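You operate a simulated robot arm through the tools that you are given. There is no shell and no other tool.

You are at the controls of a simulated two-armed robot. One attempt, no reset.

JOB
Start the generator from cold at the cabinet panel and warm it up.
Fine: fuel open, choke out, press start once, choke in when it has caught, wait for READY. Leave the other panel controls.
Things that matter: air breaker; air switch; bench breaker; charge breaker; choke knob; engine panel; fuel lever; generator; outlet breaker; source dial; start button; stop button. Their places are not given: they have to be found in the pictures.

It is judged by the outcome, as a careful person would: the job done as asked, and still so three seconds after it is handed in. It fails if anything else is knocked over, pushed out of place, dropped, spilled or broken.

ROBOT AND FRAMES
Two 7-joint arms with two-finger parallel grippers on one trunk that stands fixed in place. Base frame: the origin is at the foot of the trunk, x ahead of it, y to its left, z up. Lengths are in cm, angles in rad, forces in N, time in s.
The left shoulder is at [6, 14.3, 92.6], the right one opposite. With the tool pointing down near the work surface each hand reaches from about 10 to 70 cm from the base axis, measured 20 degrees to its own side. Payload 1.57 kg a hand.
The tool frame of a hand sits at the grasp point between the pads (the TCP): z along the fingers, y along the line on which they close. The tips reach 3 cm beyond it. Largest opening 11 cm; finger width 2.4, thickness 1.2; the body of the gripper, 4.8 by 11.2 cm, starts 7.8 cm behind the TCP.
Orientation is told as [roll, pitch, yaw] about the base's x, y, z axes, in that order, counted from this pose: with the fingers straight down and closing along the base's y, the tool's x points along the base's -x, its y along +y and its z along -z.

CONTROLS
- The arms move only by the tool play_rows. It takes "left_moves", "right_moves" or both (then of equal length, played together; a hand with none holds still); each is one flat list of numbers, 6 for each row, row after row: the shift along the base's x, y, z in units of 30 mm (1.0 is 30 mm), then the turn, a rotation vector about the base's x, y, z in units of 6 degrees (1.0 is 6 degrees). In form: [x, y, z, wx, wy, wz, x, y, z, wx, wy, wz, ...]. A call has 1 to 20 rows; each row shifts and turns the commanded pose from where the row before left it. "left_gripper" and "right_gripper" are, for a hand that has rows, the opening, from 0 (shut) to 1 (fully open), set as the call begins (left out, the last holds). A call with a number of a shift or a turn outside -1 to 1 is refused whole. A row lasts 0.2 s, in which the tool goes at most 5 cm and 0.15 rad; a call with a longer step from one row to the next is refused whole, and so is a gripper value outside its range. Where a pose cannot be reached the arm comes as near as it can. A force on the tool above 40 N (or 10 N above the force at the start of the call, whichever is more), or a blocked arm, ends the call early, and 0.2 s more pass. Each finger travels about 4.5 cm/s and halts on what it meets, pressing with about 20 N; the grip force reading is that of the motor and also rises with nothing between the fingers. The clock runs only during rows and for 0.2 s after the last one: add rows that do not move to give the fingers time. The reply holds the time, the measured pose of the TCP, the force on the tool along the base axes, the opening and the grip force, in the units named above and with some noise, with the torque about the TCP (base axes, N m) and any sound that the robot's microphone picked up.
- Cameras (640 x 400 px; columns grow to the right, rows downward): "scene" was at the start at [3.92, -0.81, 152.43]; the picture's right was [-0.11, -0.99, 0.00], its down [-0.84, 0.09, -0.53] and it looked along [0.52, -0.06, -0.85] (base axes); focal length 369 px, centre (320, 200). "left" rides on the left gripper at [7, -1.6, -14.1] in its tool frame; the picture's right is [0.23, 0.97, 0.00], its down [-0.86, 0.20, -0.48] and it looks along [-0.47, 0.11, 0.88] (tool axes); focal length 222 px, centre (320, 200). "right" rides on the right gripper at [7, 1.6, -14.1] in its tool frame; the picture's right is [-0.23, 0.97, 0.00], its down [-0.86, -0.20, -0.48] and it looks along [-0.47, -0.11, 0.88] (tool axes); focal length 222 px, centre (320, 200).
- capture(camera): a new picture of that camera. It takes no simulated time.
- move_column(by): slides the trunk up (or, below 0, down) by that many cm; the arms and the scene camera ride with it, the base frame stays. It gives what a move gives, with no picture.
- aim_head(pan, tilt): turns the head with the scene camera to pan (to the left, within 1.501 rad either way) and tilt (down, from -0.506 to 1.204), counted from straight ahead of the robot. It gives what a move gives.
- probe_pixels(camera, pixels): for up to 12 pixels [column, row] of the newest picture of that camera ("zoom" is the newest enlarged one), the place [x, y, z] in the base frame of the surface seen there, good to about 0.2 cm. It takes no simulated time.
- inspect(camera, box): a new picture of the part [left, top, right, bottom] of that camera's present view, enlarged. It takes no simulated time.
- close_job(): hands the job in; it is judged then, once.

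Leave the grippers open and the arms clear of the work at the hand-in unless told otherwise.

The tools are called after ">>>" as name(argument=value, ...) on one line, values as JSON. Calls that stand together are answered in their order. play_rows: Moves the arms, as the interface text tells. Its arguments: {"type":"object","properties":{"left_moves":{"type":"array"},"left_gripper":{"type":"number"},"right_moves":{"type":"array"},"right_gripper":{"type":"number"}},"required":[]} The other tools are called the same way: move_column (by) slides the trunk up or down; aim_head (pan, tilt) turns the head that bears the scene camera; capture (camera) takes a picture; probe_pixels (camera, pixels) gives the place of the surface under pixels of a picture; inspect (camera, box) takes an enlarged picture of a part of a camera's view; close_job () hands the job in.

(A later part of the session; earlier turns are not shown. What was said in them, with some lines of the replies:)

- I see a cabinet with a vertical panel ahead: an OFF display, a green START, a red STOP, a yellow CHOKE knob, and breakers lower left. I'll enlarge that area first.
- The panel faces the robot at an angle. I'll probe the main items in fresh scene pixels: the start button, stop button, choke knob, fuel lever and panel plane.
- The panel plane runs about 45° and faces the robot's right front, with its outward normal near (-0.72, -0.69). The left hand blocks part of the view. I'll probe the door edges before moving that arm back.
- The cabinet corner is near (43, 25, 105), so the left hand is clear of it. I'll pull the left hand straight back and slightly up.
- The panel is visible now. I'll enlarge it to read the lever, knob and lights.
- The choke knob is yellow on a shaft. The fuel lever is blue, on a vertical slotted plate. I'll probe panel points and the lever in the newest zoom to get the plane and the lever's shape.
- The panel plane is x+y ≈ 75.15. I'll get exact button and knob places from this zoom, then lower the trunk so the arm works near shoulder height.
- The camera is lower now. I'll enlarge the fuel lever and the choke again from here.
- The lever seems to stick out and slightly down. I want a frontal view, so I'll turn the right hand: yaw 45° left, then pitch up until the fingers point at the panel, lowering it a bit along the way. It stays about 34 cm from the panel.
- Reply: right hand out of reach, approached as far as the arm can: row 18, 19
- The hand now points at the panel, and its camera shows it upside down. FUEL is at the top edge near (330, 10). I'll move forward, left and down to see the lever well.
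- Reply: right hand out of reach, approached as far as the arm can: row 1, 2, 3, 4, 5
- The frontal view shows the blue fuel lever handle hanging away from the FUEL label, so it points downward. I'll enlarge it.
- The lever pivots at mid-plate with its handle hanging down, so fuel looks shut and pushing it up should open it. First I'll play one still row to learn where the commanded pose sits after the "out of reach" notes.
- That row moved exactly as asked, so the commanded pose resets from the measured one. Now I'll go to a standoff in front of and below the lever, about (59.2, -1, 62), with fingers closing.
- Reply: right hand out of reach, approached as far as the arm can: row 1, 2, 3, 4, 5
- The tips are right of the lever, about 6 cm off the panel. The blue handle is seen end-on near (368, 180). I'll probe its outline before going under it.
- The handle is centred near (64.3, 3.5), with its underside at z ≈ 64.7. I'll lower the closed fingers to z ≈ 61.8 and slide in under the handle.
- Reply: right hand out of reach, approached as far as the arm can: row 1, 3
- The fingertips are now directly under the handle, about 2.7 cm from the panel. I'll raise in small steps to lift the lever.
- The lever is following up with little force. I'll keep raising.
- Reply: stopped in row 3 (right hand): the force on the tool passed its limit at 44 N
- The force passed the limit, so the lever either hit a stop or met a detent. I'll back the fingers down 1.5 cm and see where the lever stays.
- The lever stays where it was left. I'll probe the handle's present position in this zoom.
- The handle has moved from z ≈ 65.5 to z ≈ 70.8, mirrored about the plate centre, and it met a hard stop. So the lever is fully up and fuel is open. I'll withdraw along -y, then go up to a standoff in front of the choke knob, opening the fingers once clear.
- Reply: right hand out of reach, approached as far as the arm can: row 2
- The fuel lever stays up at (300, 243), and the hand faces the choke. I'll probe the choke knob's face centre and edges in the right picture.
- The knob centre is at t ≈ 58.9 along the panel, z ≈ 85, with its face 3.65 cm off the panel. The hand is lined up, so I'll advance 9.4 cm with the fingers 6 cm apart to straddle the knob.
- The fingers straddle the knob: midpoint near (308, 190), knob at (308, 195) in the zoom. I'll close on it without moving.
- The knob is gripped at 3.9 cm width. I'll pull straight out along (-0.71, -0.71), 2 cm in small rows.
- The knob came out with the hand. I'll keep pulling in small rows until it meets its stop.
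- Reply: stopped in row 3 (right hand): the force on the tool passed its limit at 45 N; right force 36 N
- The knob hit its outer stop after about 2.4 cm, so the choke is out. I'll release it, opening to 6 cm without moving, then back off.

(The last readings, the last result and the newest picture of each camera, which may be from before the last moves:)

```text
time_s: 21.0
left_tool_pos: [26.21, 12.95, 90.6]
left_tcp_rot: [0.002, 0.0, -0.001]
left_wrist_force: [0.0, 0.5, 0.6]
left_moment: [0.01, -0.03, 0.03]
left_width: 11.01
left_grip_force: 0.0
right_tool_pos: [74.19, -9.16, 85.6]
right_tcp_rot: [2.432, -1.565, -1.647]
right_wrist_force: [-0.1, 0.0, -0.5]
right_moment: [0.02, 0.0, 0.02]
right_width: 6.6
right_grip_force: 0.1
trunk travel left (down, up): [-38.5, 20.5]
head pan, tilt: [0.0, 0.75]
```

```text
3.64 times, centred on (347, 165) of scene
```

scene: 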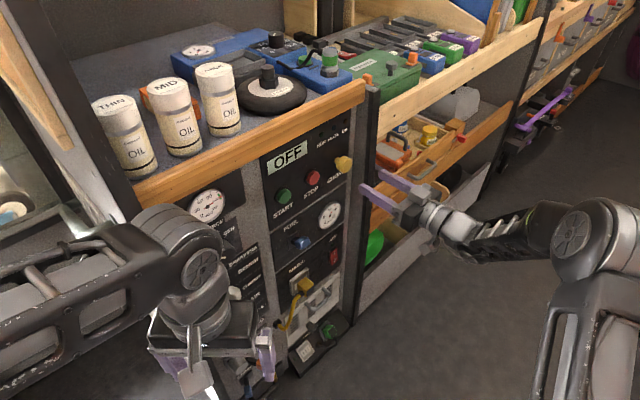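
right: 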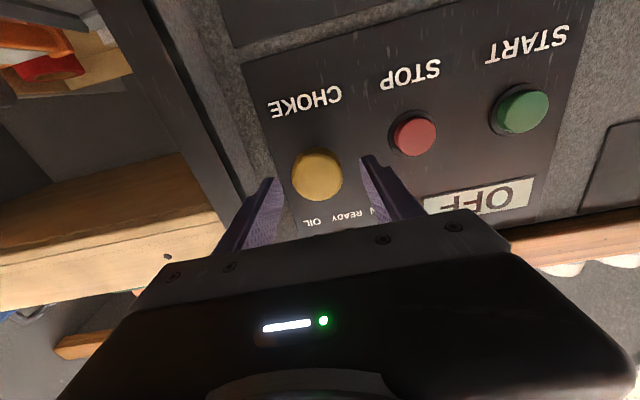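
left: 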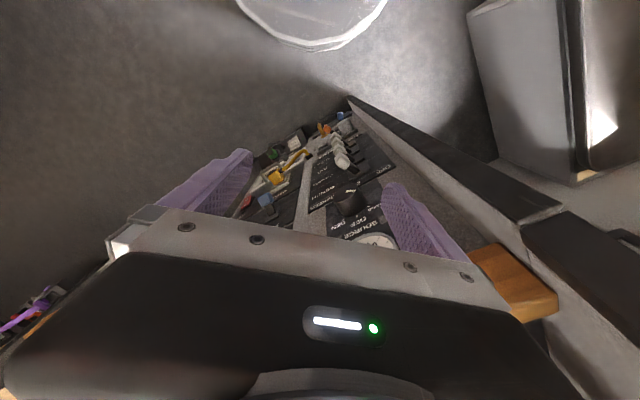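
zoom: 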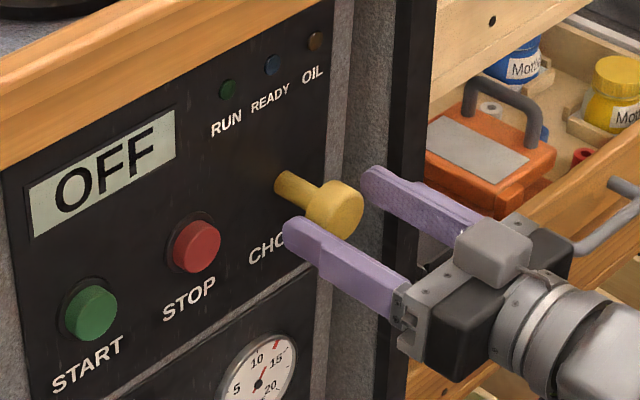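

The choke stays out by itself. I'll back off 5 cm, then close the fingers while sliding left toward the START button, with tips about 8 cm off the panel.

>>> play_rows(right_moves=[-0.6, -0.6, 0, 0, 0, 0, -0.6, -0.6, 0, 0, 0, 0])

>>> play_rows(right_moves=[-0.6, 0.7, 0, 0, 0, 0, -0.6, 0.7, 0, 0, 0, 0, -0.6, 0.7, 0, 0, 0, 0, -0.6, 0.7, 0, 0, 0, 0, -0.3, 0.7, 0, 0, 0, 0], right_gripper=0.0)

>>> capture(camera="right")

>>> capture(camera="scene")

```text
time_s: 21.6
left_tool_pos: [26.21, 13.14, 90.45]
left_tcp_rot: [0.0, 0.0, -0.001]
left_wrist_force: [-0.1, 0.9, 0.4]
left_moment: [-0.02, 0.0, 0.01]
left_width: 11.02
left_grip_force: 0.0
right_tool_pos: [70.73, -12.75, 85.64]
right_tcp_rot: [2.587, -1.567, -1.802]
right_wrist_force: [-0.3, -0.4, 0.0]
right_moment: [-0.01, 0.02, -0.01]
right_width: 6.6
right_grip_force: 0.0
trunk travel left (down, up): [-38.5, 20.5]
head pan, tilt: [0.0, 0.75]
```

```text
time_s: 22.8
left_tool_pos: [26.31, 13.06, 90.52]
left_tcp_rot: [-0.001, 0.0, 0.0]
left_wrist_force: [0.5, 0.6, 0.2]
left_moment: [0.03, -0.03, 0.01]
left_width: 11.01
left_grip_force: 0.2
right_tool_pos: [62.57, -2.27, 85.46]
right_tcp_rot: [2.549, -1.565, -1.767]
right_wrist_force: [0.6, 0.4, -0.6]
right_moment: [0.0, 0.02, 0.01]
right_width: 0.0
right_grip_force: 20.1
trunk travel left (down, up): [-38.5, 20.5]
head pan, tilt: [0.0, 0.75]
```

```text
taken
```

right: 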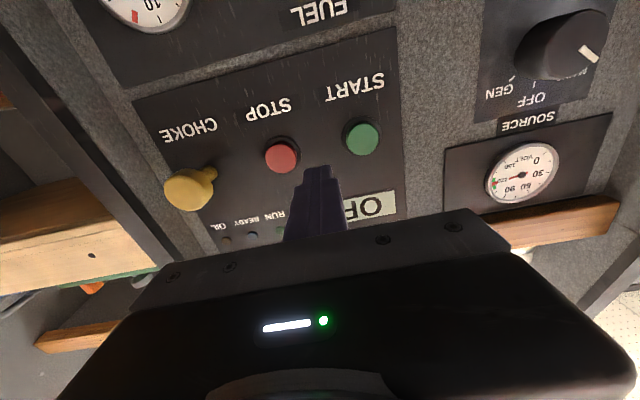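

```text
taken
```

scene: 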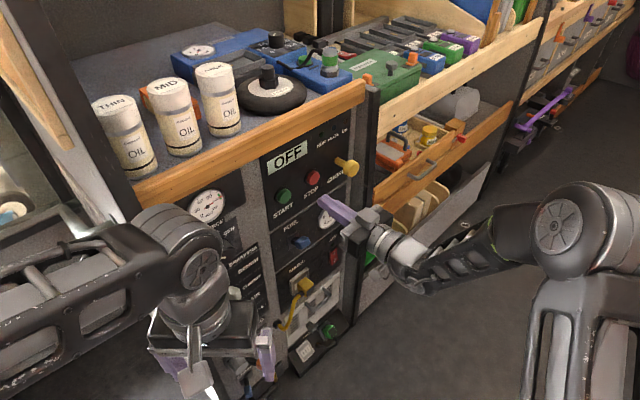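

No reach warnings this time. The START button is at (363, 138) in the right picture, and I'll probe it.

>>> probe_pixels(camera="right", pixels=[[363, 138], [350, 140], [377, 136], [363, 126], [363, 150], [282, 157], [318, 175]])

>>> inspect(camera="scene", box=[262, 130, 362, 230])

```text
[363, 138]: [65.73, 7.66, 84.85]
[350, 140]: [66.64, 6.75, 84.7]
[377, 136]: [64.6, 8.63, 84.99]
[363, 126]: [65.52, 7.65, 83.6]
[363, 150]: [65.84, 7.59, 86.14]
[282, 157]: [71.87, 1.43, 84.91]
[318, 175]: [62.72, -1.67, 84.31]
```

```text
4.00 times, centred on (312, 180) of scene
```

zoom: 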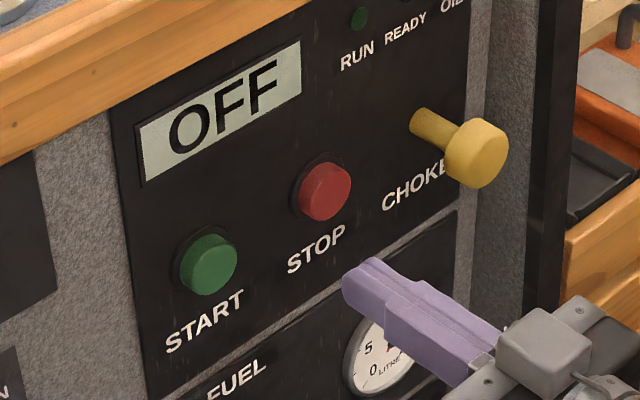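

START is at t ≈ 41.05, z ≈ 85.2, with its face 1.3 cm off the panel. I'll move so the closed tips are centred 2 cm in front of it.

>>> play_rows(right_moves=[-0.063, 0.69, -0.03, 0, 0, 0, -0.063, 0.69, -0.03, 0, 0, 0, -0.063, 0.69, -0.03, 0, 0, 0])

>>> capture(camera="right")

>>> inspect(camera="scene", box=[262, 130, 362, 230])

```text
time_s: 23.6
left_tool_pos: [26.35, 13.02, 90.61]
left_tcp_rot: [0.001, 0.001, 0.0]
left_wrist_force: [-0.4, -0.2, 0.1]
left_moment: [0.01, 0.01, 0.0]
left_width: 10.99
left_grip_force: 0.1
right_tool_pos: [61.99, 4.04, 85.34]
right_tcp_rot: [2.437, -1.566, -1.656]
right_wrist_force: [-0.4, 0.6, -0.4]
right_moment: [-0.02, 0.02, -0.02]
right_width: 0.0
right_grip_force: 20.0
trunk travel left (down, up): [-38.5, 20.5]
head pan, tilt: [0.0, 0.75]
```

```text
taken
```

right: 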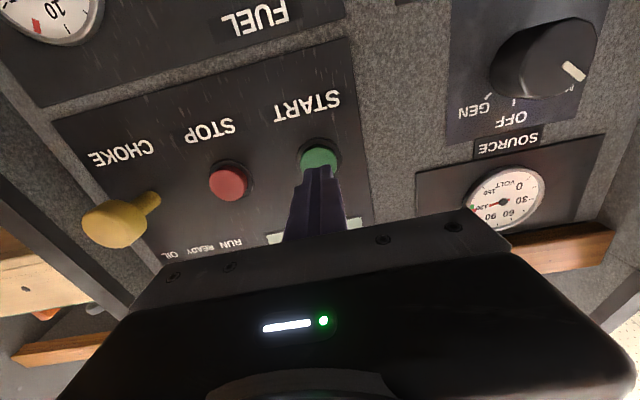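

```text
4.00 times, centred on (312, 180) of scene
```

zoom: 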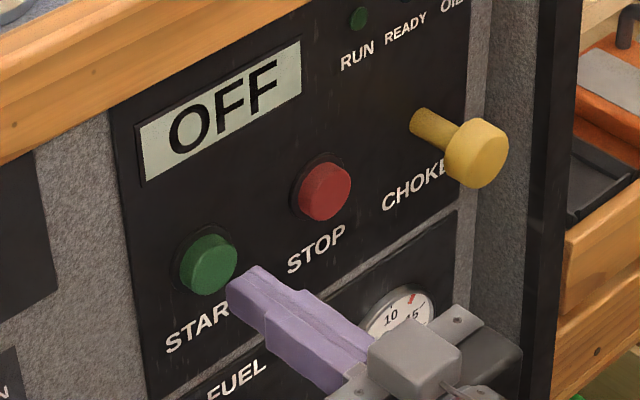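

The tips are lined up with the green button. I'll advance 1.8 cm first, then press in small rows.

>>> play_rows(right_moves=[0.212, 0.212, -0.02, 0, 0, 0, 0.212, 0.212, 0, 0, 0, 0])

>>> play_rows(right_moves=[0.08, 0.08, 0, 0, 0, 0, 0.08, 0.08, 0, 0, 0, 0, 0.08, 0.08, 0, 0, 0, 0])

>>> inspect(camera="scene", box=[262, 130, 362, 230])

```text
time_s: 24.2
left_tool_pos: [26.28, 13.18, 90.49]
left_tcp_rot: [0.001, 0.0, 0.001]
left_wrist_force: [0.7, 0.1, -0.1]
left_moment: [0.01, -0.03, 0.0]
left_width: 10.99
left_grip_force: 0.0
right_tool_pos: [63.22, 5.22, 85.18]
right_tcp_rot: [2.456, -1.563, -1.672]
right_wrist_force: [0.1, -0.2, 0.2]
right_moment: [0.0, 0.0, -0.02]
right_width: 0.01
right_grip_force: 19.9
trunk travel left (down, up): [-38.5, 20.5]
head pan, tilt: [0.0, 0.75]
```

```text
time_s: 25.0
left_tool_pos: [26.21, 12.85, 90.55]
left_tcp_rot: [0.001, -0.001, -0.001]
left_wrist_force: [-0.2, 0.2, 0.6]
left_moment: [0.0, -0.04, 0.02]
left_width: 10.99
left_grip_force: 0.1
right_tool_pos: [63.81, 5.78, 85.1]
right_tcp_rot: [2.472, -1.565, -1.69]
right_wrist_force: [-12.5, -10.5, 2.4]
right_moment: [0.01, -0.06, 0.06]
right_width: 0.0
right_grip_force: 20.0
trunk travel left (down, up): [-38.5, 20.5]
head pan, tilt: [0.0, 0.75]
heard: click
```

```text
4.00 times, centred on (312, 180) of scene
```

zoom: 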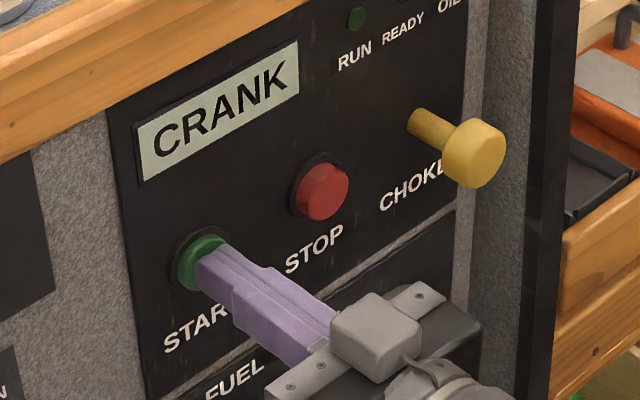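

The display reads CRANK and a click was heard, so START is pressed. I'll release by backing straight off, then check the display.

>>> play_rows(right_moves=[-0.4, -0.4, 0, 0, 0, 0, -0.4, -0.4, 0, 0, 0, 0])

>>> inspect(camera="scene", box=[262, 110, 372, 230])

```text
time_s: 25.6
left_tool_pos: [26.25, 13.08, 90.5]
left_tcp_rot: [0.001, 0.0, 0.001]
left_wrist_force: [0.1, -0.7, 0.7]
left_moment: [0.04, -0.02, 0.04]
left_width: 10.99
left_grip_force: 0.0
right_tool_pos: [61.49, 3.78, 85.0]
right_tcp_rot: [2.391, -1.565, -1.607]
right_wrist_force: [-0.3, 0.4, -0.2]
right_moment: [0.03, -0.02, -0.02]
right_width: 0.0
right_grip_force: 19.6
trunk travel left (down, up): [-38.5, 20.5]
head pan, tilt: [0.0, 0.75]
```

```text
3.33 times, centred on (317, 170) of scene
```

zoom: 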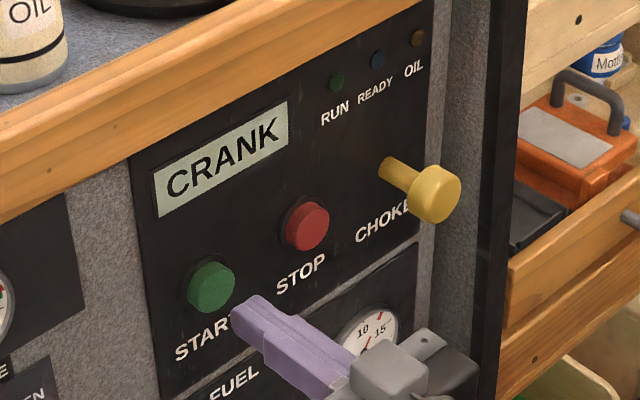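

It's still cranking and the button is back out. Meanwhile I'll move the closed fingers to a standoff in front of the choke knob.

>>> play_rows(right_moves=[0.532, -0.886, 0.01, 0, 0, 0, 0.532, -0.886, 0.01, 0, 0, 0, 0.532, -0.886, 0.01, 0, 0, 0, 0.532, -0.886, 0.01, 0, 0, 0, 0.532, -0.886, 0.01, 0, 0, 0, 0.532, -0.886, 0.01, 0, 0, 0])

>>> capture(camera="right")

>>> inspect(camera="scene", box=[262, 110, 392, 230])

```text
time_s: 27.0
left_tool_pos: [26.3, 12.97, 90.48]
left_tcp_rot: [0.001, -0.002, 0.0]
left_wrist_force: [-0.5, 0.2, -0.3]
left_moment: [0.04, 0.03, -0.01]
left_width: 11.0
left_grip_force: 0.0
right_tool_pos: [71.17, -12.34, 85.33]
right_tcp_rot: [2.246, -1.565, -1.463]
right_wrist_force: [-0.4, 0.1, -0.3]
right_moment: [-0.01, 0.02, 0.02]
right_width: 0.0
right_grip_force: 20.2
trunk travel left (down, up): [-38.5, 20.5]
head pan, tilt: [0.0, 0.75]
```

```text
taken
```

right: 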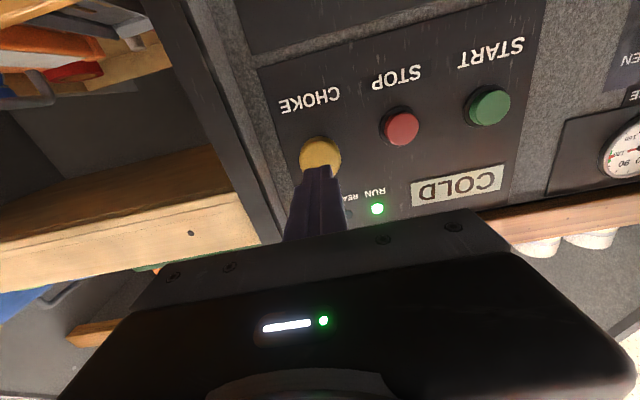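

```text
3.33 times, centred on (327, 170) of scene
```

zoom: 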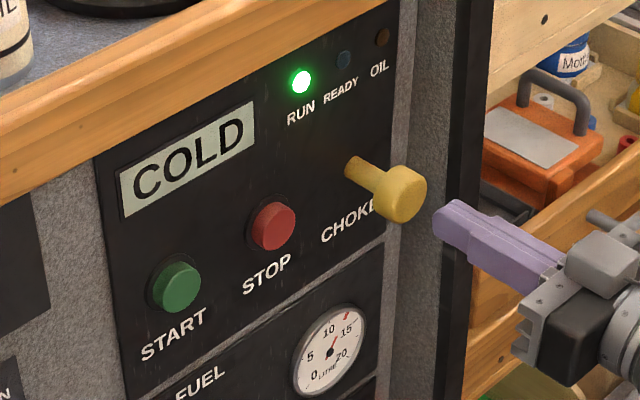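

The RUN lamp is lit and the display shows COLD, so the engine has caught. The tips face the choke knob, and I'll push it in straight until it seats.

>>> play_rows(right_moves=[0.2, 0.2, 0, 0, 0, 0, 0.2, 0.2, 0, 0, 0, 0, 0.15, 0.15, 0, 0, 0, 0, 0.15, 0.15, 0, 0, 0, 0, 0.12, 0.12, 0, 0, 0, 0, 0.12, 0.12, 0, 0, 0, 0, 0.12, 0.12, 0, 0, 0, 0, 0.08, 0.08, 0, 0, 0, 0, 0.06, 0.06, 0, 0, 0, 0])

>>> inspect(camera="scene", box=[262, 110, 392, 230])

```text
time_s: 29.0
left_tool_pos: [26.26, 12.92, 90.64]
left_tcp_rot: [0.001, -0.001, 0.0]
left_wrist_force: [0.0, 0.0, -0.6]
left_moment: [-0.04, -0.03, 0.02]
left_width: 11.01
left_grip_force: 0.1
right_tool_pos: [74.59, -8.77, 85.5]
right_tcp_rot: [2.392, -1.564, -1.61]
right_wrist_force: [-10.3, -5.1, -0.1]
right_moment: [-0.02, 0.16, 0.11]
right_width: 0.0
right_grip_force: 19.8
trunk travel left (down, up): [-38.5, 20.5]
head pan, tilt: [0.0, 0.75]
```

```text
3.33 times, centred on (327, 170) of scene
```

zoom: 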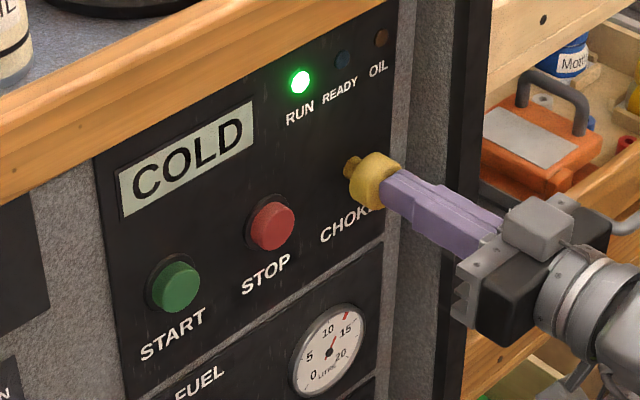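

The knob is nearly seated and matches its first look. I'll push a little further to be sure it meets its stop.

>>> play_rows(right_moves=[0.05, 0.05, 0, 0, 0, 0, 0.05, 0.05, 0, 0, 0, 0, 0.05, 0.05, 0, 0, 0, 0])

>>> inspect(camera="scene", box=[262, 110, 392, 230])

```text
time_s: 29.7
left_tool_pos: [26.1, 12.93, 90.69]
left_tcp_rot: [0.002, -0.005, -0.002]
left_wrist_force: [0.3, -0.3, -0.4]
left_moment: [0.01, 0.0, 0.01]
left_width: 10.98
left_grip_force: 0.0
right_tool_pos: [74.61, -8.72, 85.37]
right_tcp_rot: [2.517, -1.568, -1.729]
right_wrist_force: [-32.4, -16.6, 7.0]
right_moment: [0.19, 0.17, 0.32]
right_width: 0.0
right_grip_force: 20.4
trunk travel left (down, up): [-38.5, 20.5]
head pan, tilt: [0.0, 0.75]
stopped in row 3 (right hand): the force on the tool passed its limit at 46 N (the readings are from after the stop); the commanded pose is now the measured one
```

```text
3.33 times, centred on (327, 170) of scene
```

zoom: 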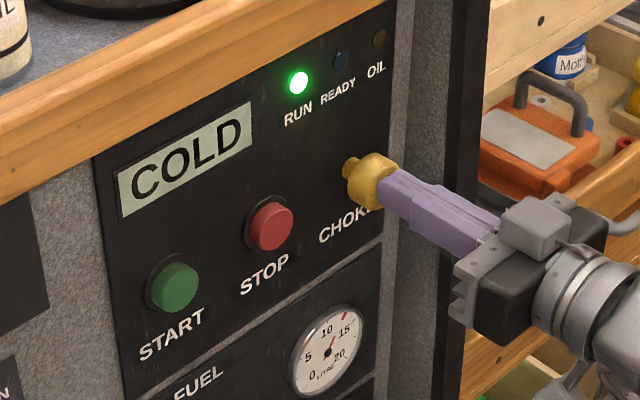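

The knob is against its inner stop. I'll back the hand straight off the panel and wait while watching the READY lamp.

>>> play_rows(right_moves=[-0.4, -0.4, 0, 0, 0, 0, -0.7, -0.7, 0, 0, 0, 0, -0.7, -0.7, 0, 0, 0, 0, -0.7, -0.7, 0, 0, 0, 0])

>>> inspect(camera="scene", box=[262, 110, 392, 230])

```text
time_s: 30.7
left_tool_pos: [26.32, 12.93, 90.62]
left_tcp_rot: [0.0, -0.001, 0.001]
left_wrist_force: [0.6, 0.1, 0.1]
left_moment: [-0.02, -0.04, 0.01]
left_width: 11.02
left_grip_force: 0.0
right_tool_pos: [67.23, -15.9, 84.87]
right_tcp_rot: [1.779, -1.568, -0.993]
right_wrist_force: [0.4, 1.0, 0.5]
right_moment: [-0.01, 0.0, 0.02]
right_width: 0.0
right_grip_force: 20.2
trunk travel left (down, up): [-38.5, 20.5]
head pan, tilt: [0.0, 0.75]
```

```text
3.33 times, centred on (327, 170) of scene
```

zoom: 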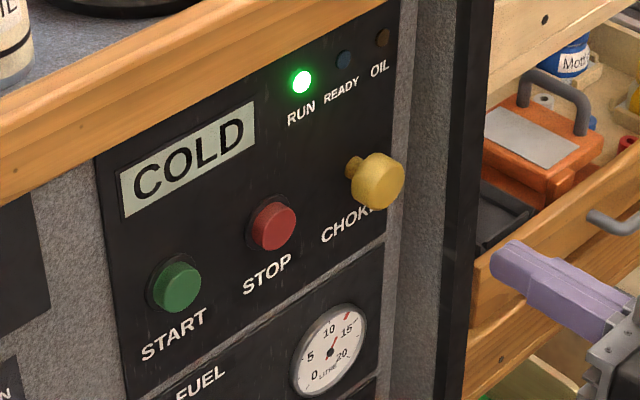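

The choke is in, RUN is lit and the display still shows COLD. I'll open the right gripper, pull back a bit more and wait with still rows.

>>> play_rows(right_moves=[-0.5, -0.5, 0, 0, 0, 0, -0.5, -0.5, 0, 0, 0, 0, 0, 0, 0, 0, 0, 0, 0, 0, 0, 0, 0, 0, 0, 0, 0, 0, 0, 0, 0, 0, 0, 0, 0, 0, 0, 0, 0, 0, 0, 0, 0, 0, 0, 0, 0, 0, 0, 0, 0, 0, 0, 0, 0, 0, 0, 0, 0, 0, 0, 0, 0, 0, 0, 0, 0, 0, 0, 0, 0, 0, 0, 0, 0, 0, 0, 0, 0, 0, 0, 0, 0, 0, 0, 0, 0, 0, 0, 0, 0, 0, 0, 0, 0, 0, 0, 0, 0, 0, 0, 0, 0, 0, 0, 0, 0, 0, 0, 0, 0, 0, 0, 0, 0, 0, 0, 0, 0, 0], right_gripper=1.0)

>>> capture(camera="scene")

>>> inspect(camera="scene", box=[262, 110, 392, 230])

```text
time_s: 34.9
left_tool_pos: [26.32, 13.02, 90.59]
left_tcp_rot: [0.0, 0.0, -0.001]
left_wrist_force: [-0.9, 0.0, 0.1]
left_moment: [0.01, 0.02, 0.04]
left_width: 11.0
left_grip_force: 0.1
right_tool_pos: [64.47, -18.95, 85.0]
right_tcp_rot: [1.684, -1.567, -0.901]
right_wrist_force: [0.3, 0.0, -0.5]
right_moment: [-0.01, 0.01, 0.0]
right_width: 10.99
right_grip_force: 0.1
trunk travel left (down, up): [-38.5, 20.5]
head pan, tilt: [0.0, 0.75]
```

```text
taken
```

scene: 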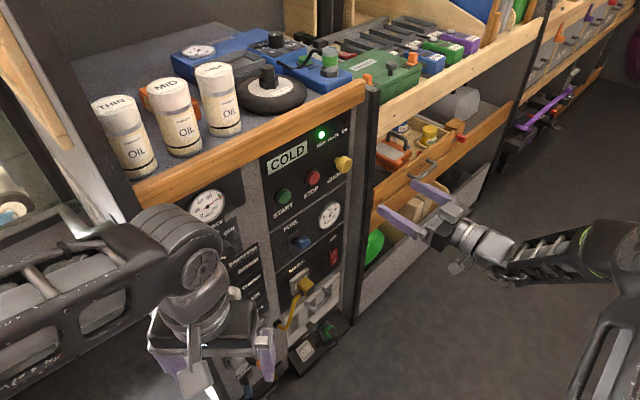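

```text
3.33 times, centred on (327, 170) of scene
```

zoom: 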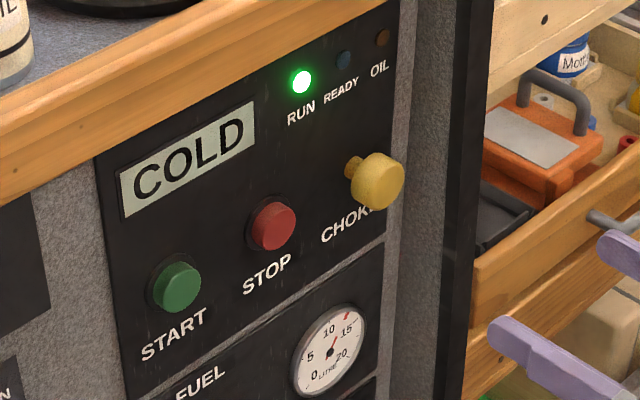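

It's still COLD and running. I'll wait another 4 seconds with still rows and look again.

>>> play_rows(right_moves=[0, 0, 0, 0, 0, 0, 0, 0, 0, 0, 0, 0, 0, 0, 0, 0, 0, 0, 0, 0, 0, 0, 0, 0, 0, 0, 0, 0, 0, 0, 0, 0, 0, 0, 0, 0, 0, 0, 0, 0, 0, 0, 0, 0, 0, 0, 0, 0, 0, 0, 0, 0, 0, 0, 0, 0, 0, 0, 0, 0, 0, 0, 0, 0, 0, 0, 0, 0, 0, 0, 0, 0, 0, 0, 0, 0, 0, 0, 0, 0, 0, 0, 0, 0, 0, 0, 0, 0, 0, 0, 0, 0, 0, 0, 0, 0, 0, 0, 0, 0, 0, 0, 0, 0, 0, 0, 0, 0, 0, 0, 0, 0, 0, 0, 0, 0, 0, 0, 0, 0])

>>> inspect(camera="scene", box=[262, 110, 392, 230])

```text
time_s: 39.1
left_tool_pos: [26.33, 12.96, 90.59]
left_tcp_rot: [-0.001, 0.001, 0.0]
left_wrist_force: [-0.4, 0.1, -0.8]
left_moment: [0.02, 0.02, -0.02]
left_width: 11.0
left_grip_force: 0.1
right_tool_pos: [64.38, -18.98, 84.95]
right_tcp_rot: [1.68, -1.568, -0.895]
right_wrist_force: [-1.3, 1.7, 0.4]
right_moment: [-0.01, -0.02, 0.0]
right_width: 11.0
right_grip_force: 0.0
trunk travel left (down, up): [-38.5, 20.5]
head pan, tilt: [0.0, 0.75]
```

```text
3.33 times, centred on (327, 170) of scene
```

zoom: 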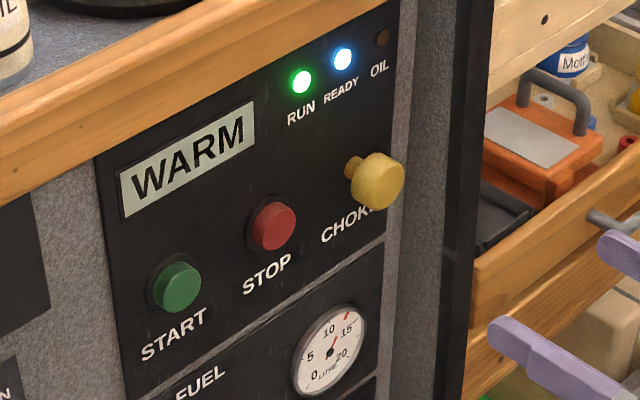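

READY is lit and the display reads WARM. Before handing in, I'll check that the other controls (breakers, source dial, air switch) are unchanged.

>>> play_rows(right_moves=[0, 0, 0, 0, 0, 0, 0, 0, 0, 0, 0, 0, 0, 0, 0, 0, 0, 0, 0, 0, 0, 0, 0, 0, 0, 0, 0, 0, 0, 0, 0, 0, 0, 0, 0, 0, 0, 0, 0, 0, 0, 0, 0, 0, 0, 0, 0, 0])

>>> inspect(camera="scene", box=[200, 110, 370, 280])

>>> inspect(camera="scene", box=[200, 230, 370, 400])

>>> capture(camera="right")

```text
time_s: 40.9
left_tool_pos: [26.17, 12.92, 90.55]
left_tcp_rot: [0.0, 0.001, 0.0]
left_wrist_force: [-0.6, 0.4, -0.6]
left_moment: [0.01, 0.02, 0.02]
left_width: 11.01
left_grip_force: 0.1
right_tool_pos: [64.35, -18.93, 84.98]
right_tcp_rot: [1.674, -1.567, -0.888]
right_wrist_force: [0.5, 0.1, -0.4]
right_moment: [-0.01, 0.0, -0.01]
right_width: 11.02
right_grip_force: 0.1
trunk travel left (down, up): [-38.5, 20.5]
head pan, tilt: [0.0, 0.75]
```

```text
2.35 times, centred on (285, 195) of scene
```

zoom: 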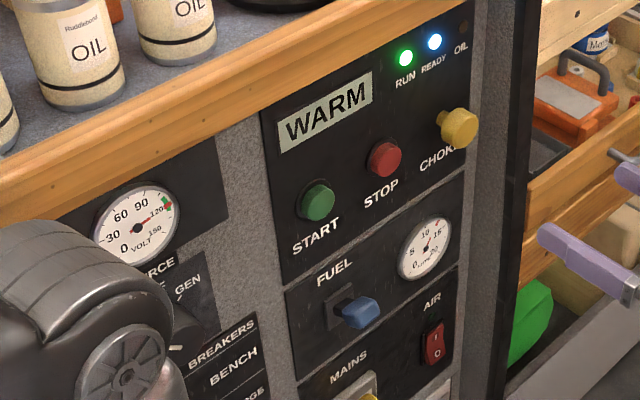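

```text
2.35 times, centred on (285, 315) of scene
```

zoom: 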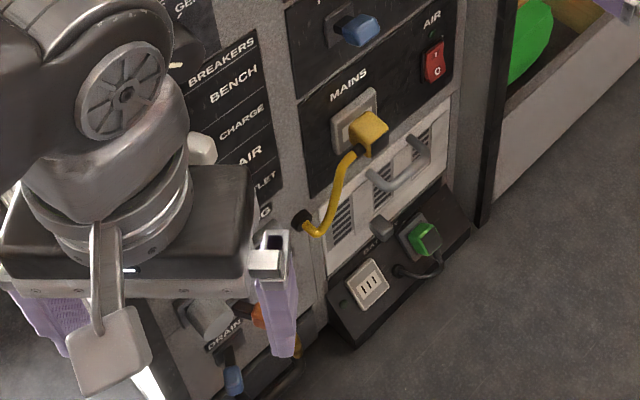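

```text
taken
```

right: 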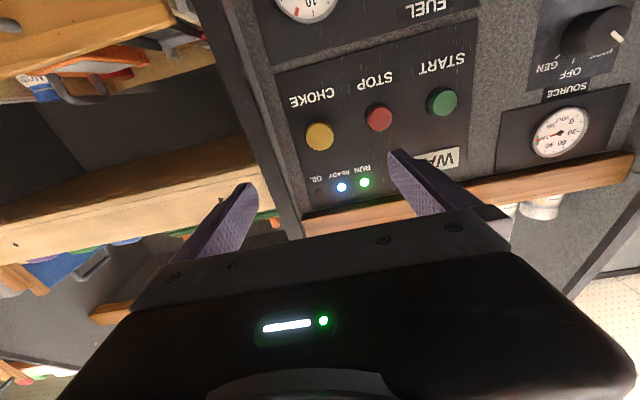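

RUN and READY are lit, the display says WARM, the fuel lever is up and the choke is in. In these views the source dial, mains plug and air switch look unchanged. The left arm hides some of the breakers, but nothing went near them. Both grippers are open and clear, so I'm handing in.

>>> close_job()

```text
The job is handed in.
```

The generator is started and warmed up: the RUN and READY lamps are lit and the display reads WARM.

- **Fuel:** I pushed the lever up to its stop. The panel has no open/shut marks, but it started hanging down and the engine ran with it up.
- **Choke:** I pulled it out about 2.4 cm to its stop before starting. Once RUN lit, I pushed it back in to its stop.
- **Start:** I pressed it once. The display went from CRANK to COLD and then WARM, with READY showing about 10 seconds after the choke went in.
- **Other controls:** I touched nothing else on the panel. The source dial, mains plug and air switch look as they did before. The left arm hid part of the breakers in the last pictures, but neither hand went near them.

Both grippers are open and clear of the panel.
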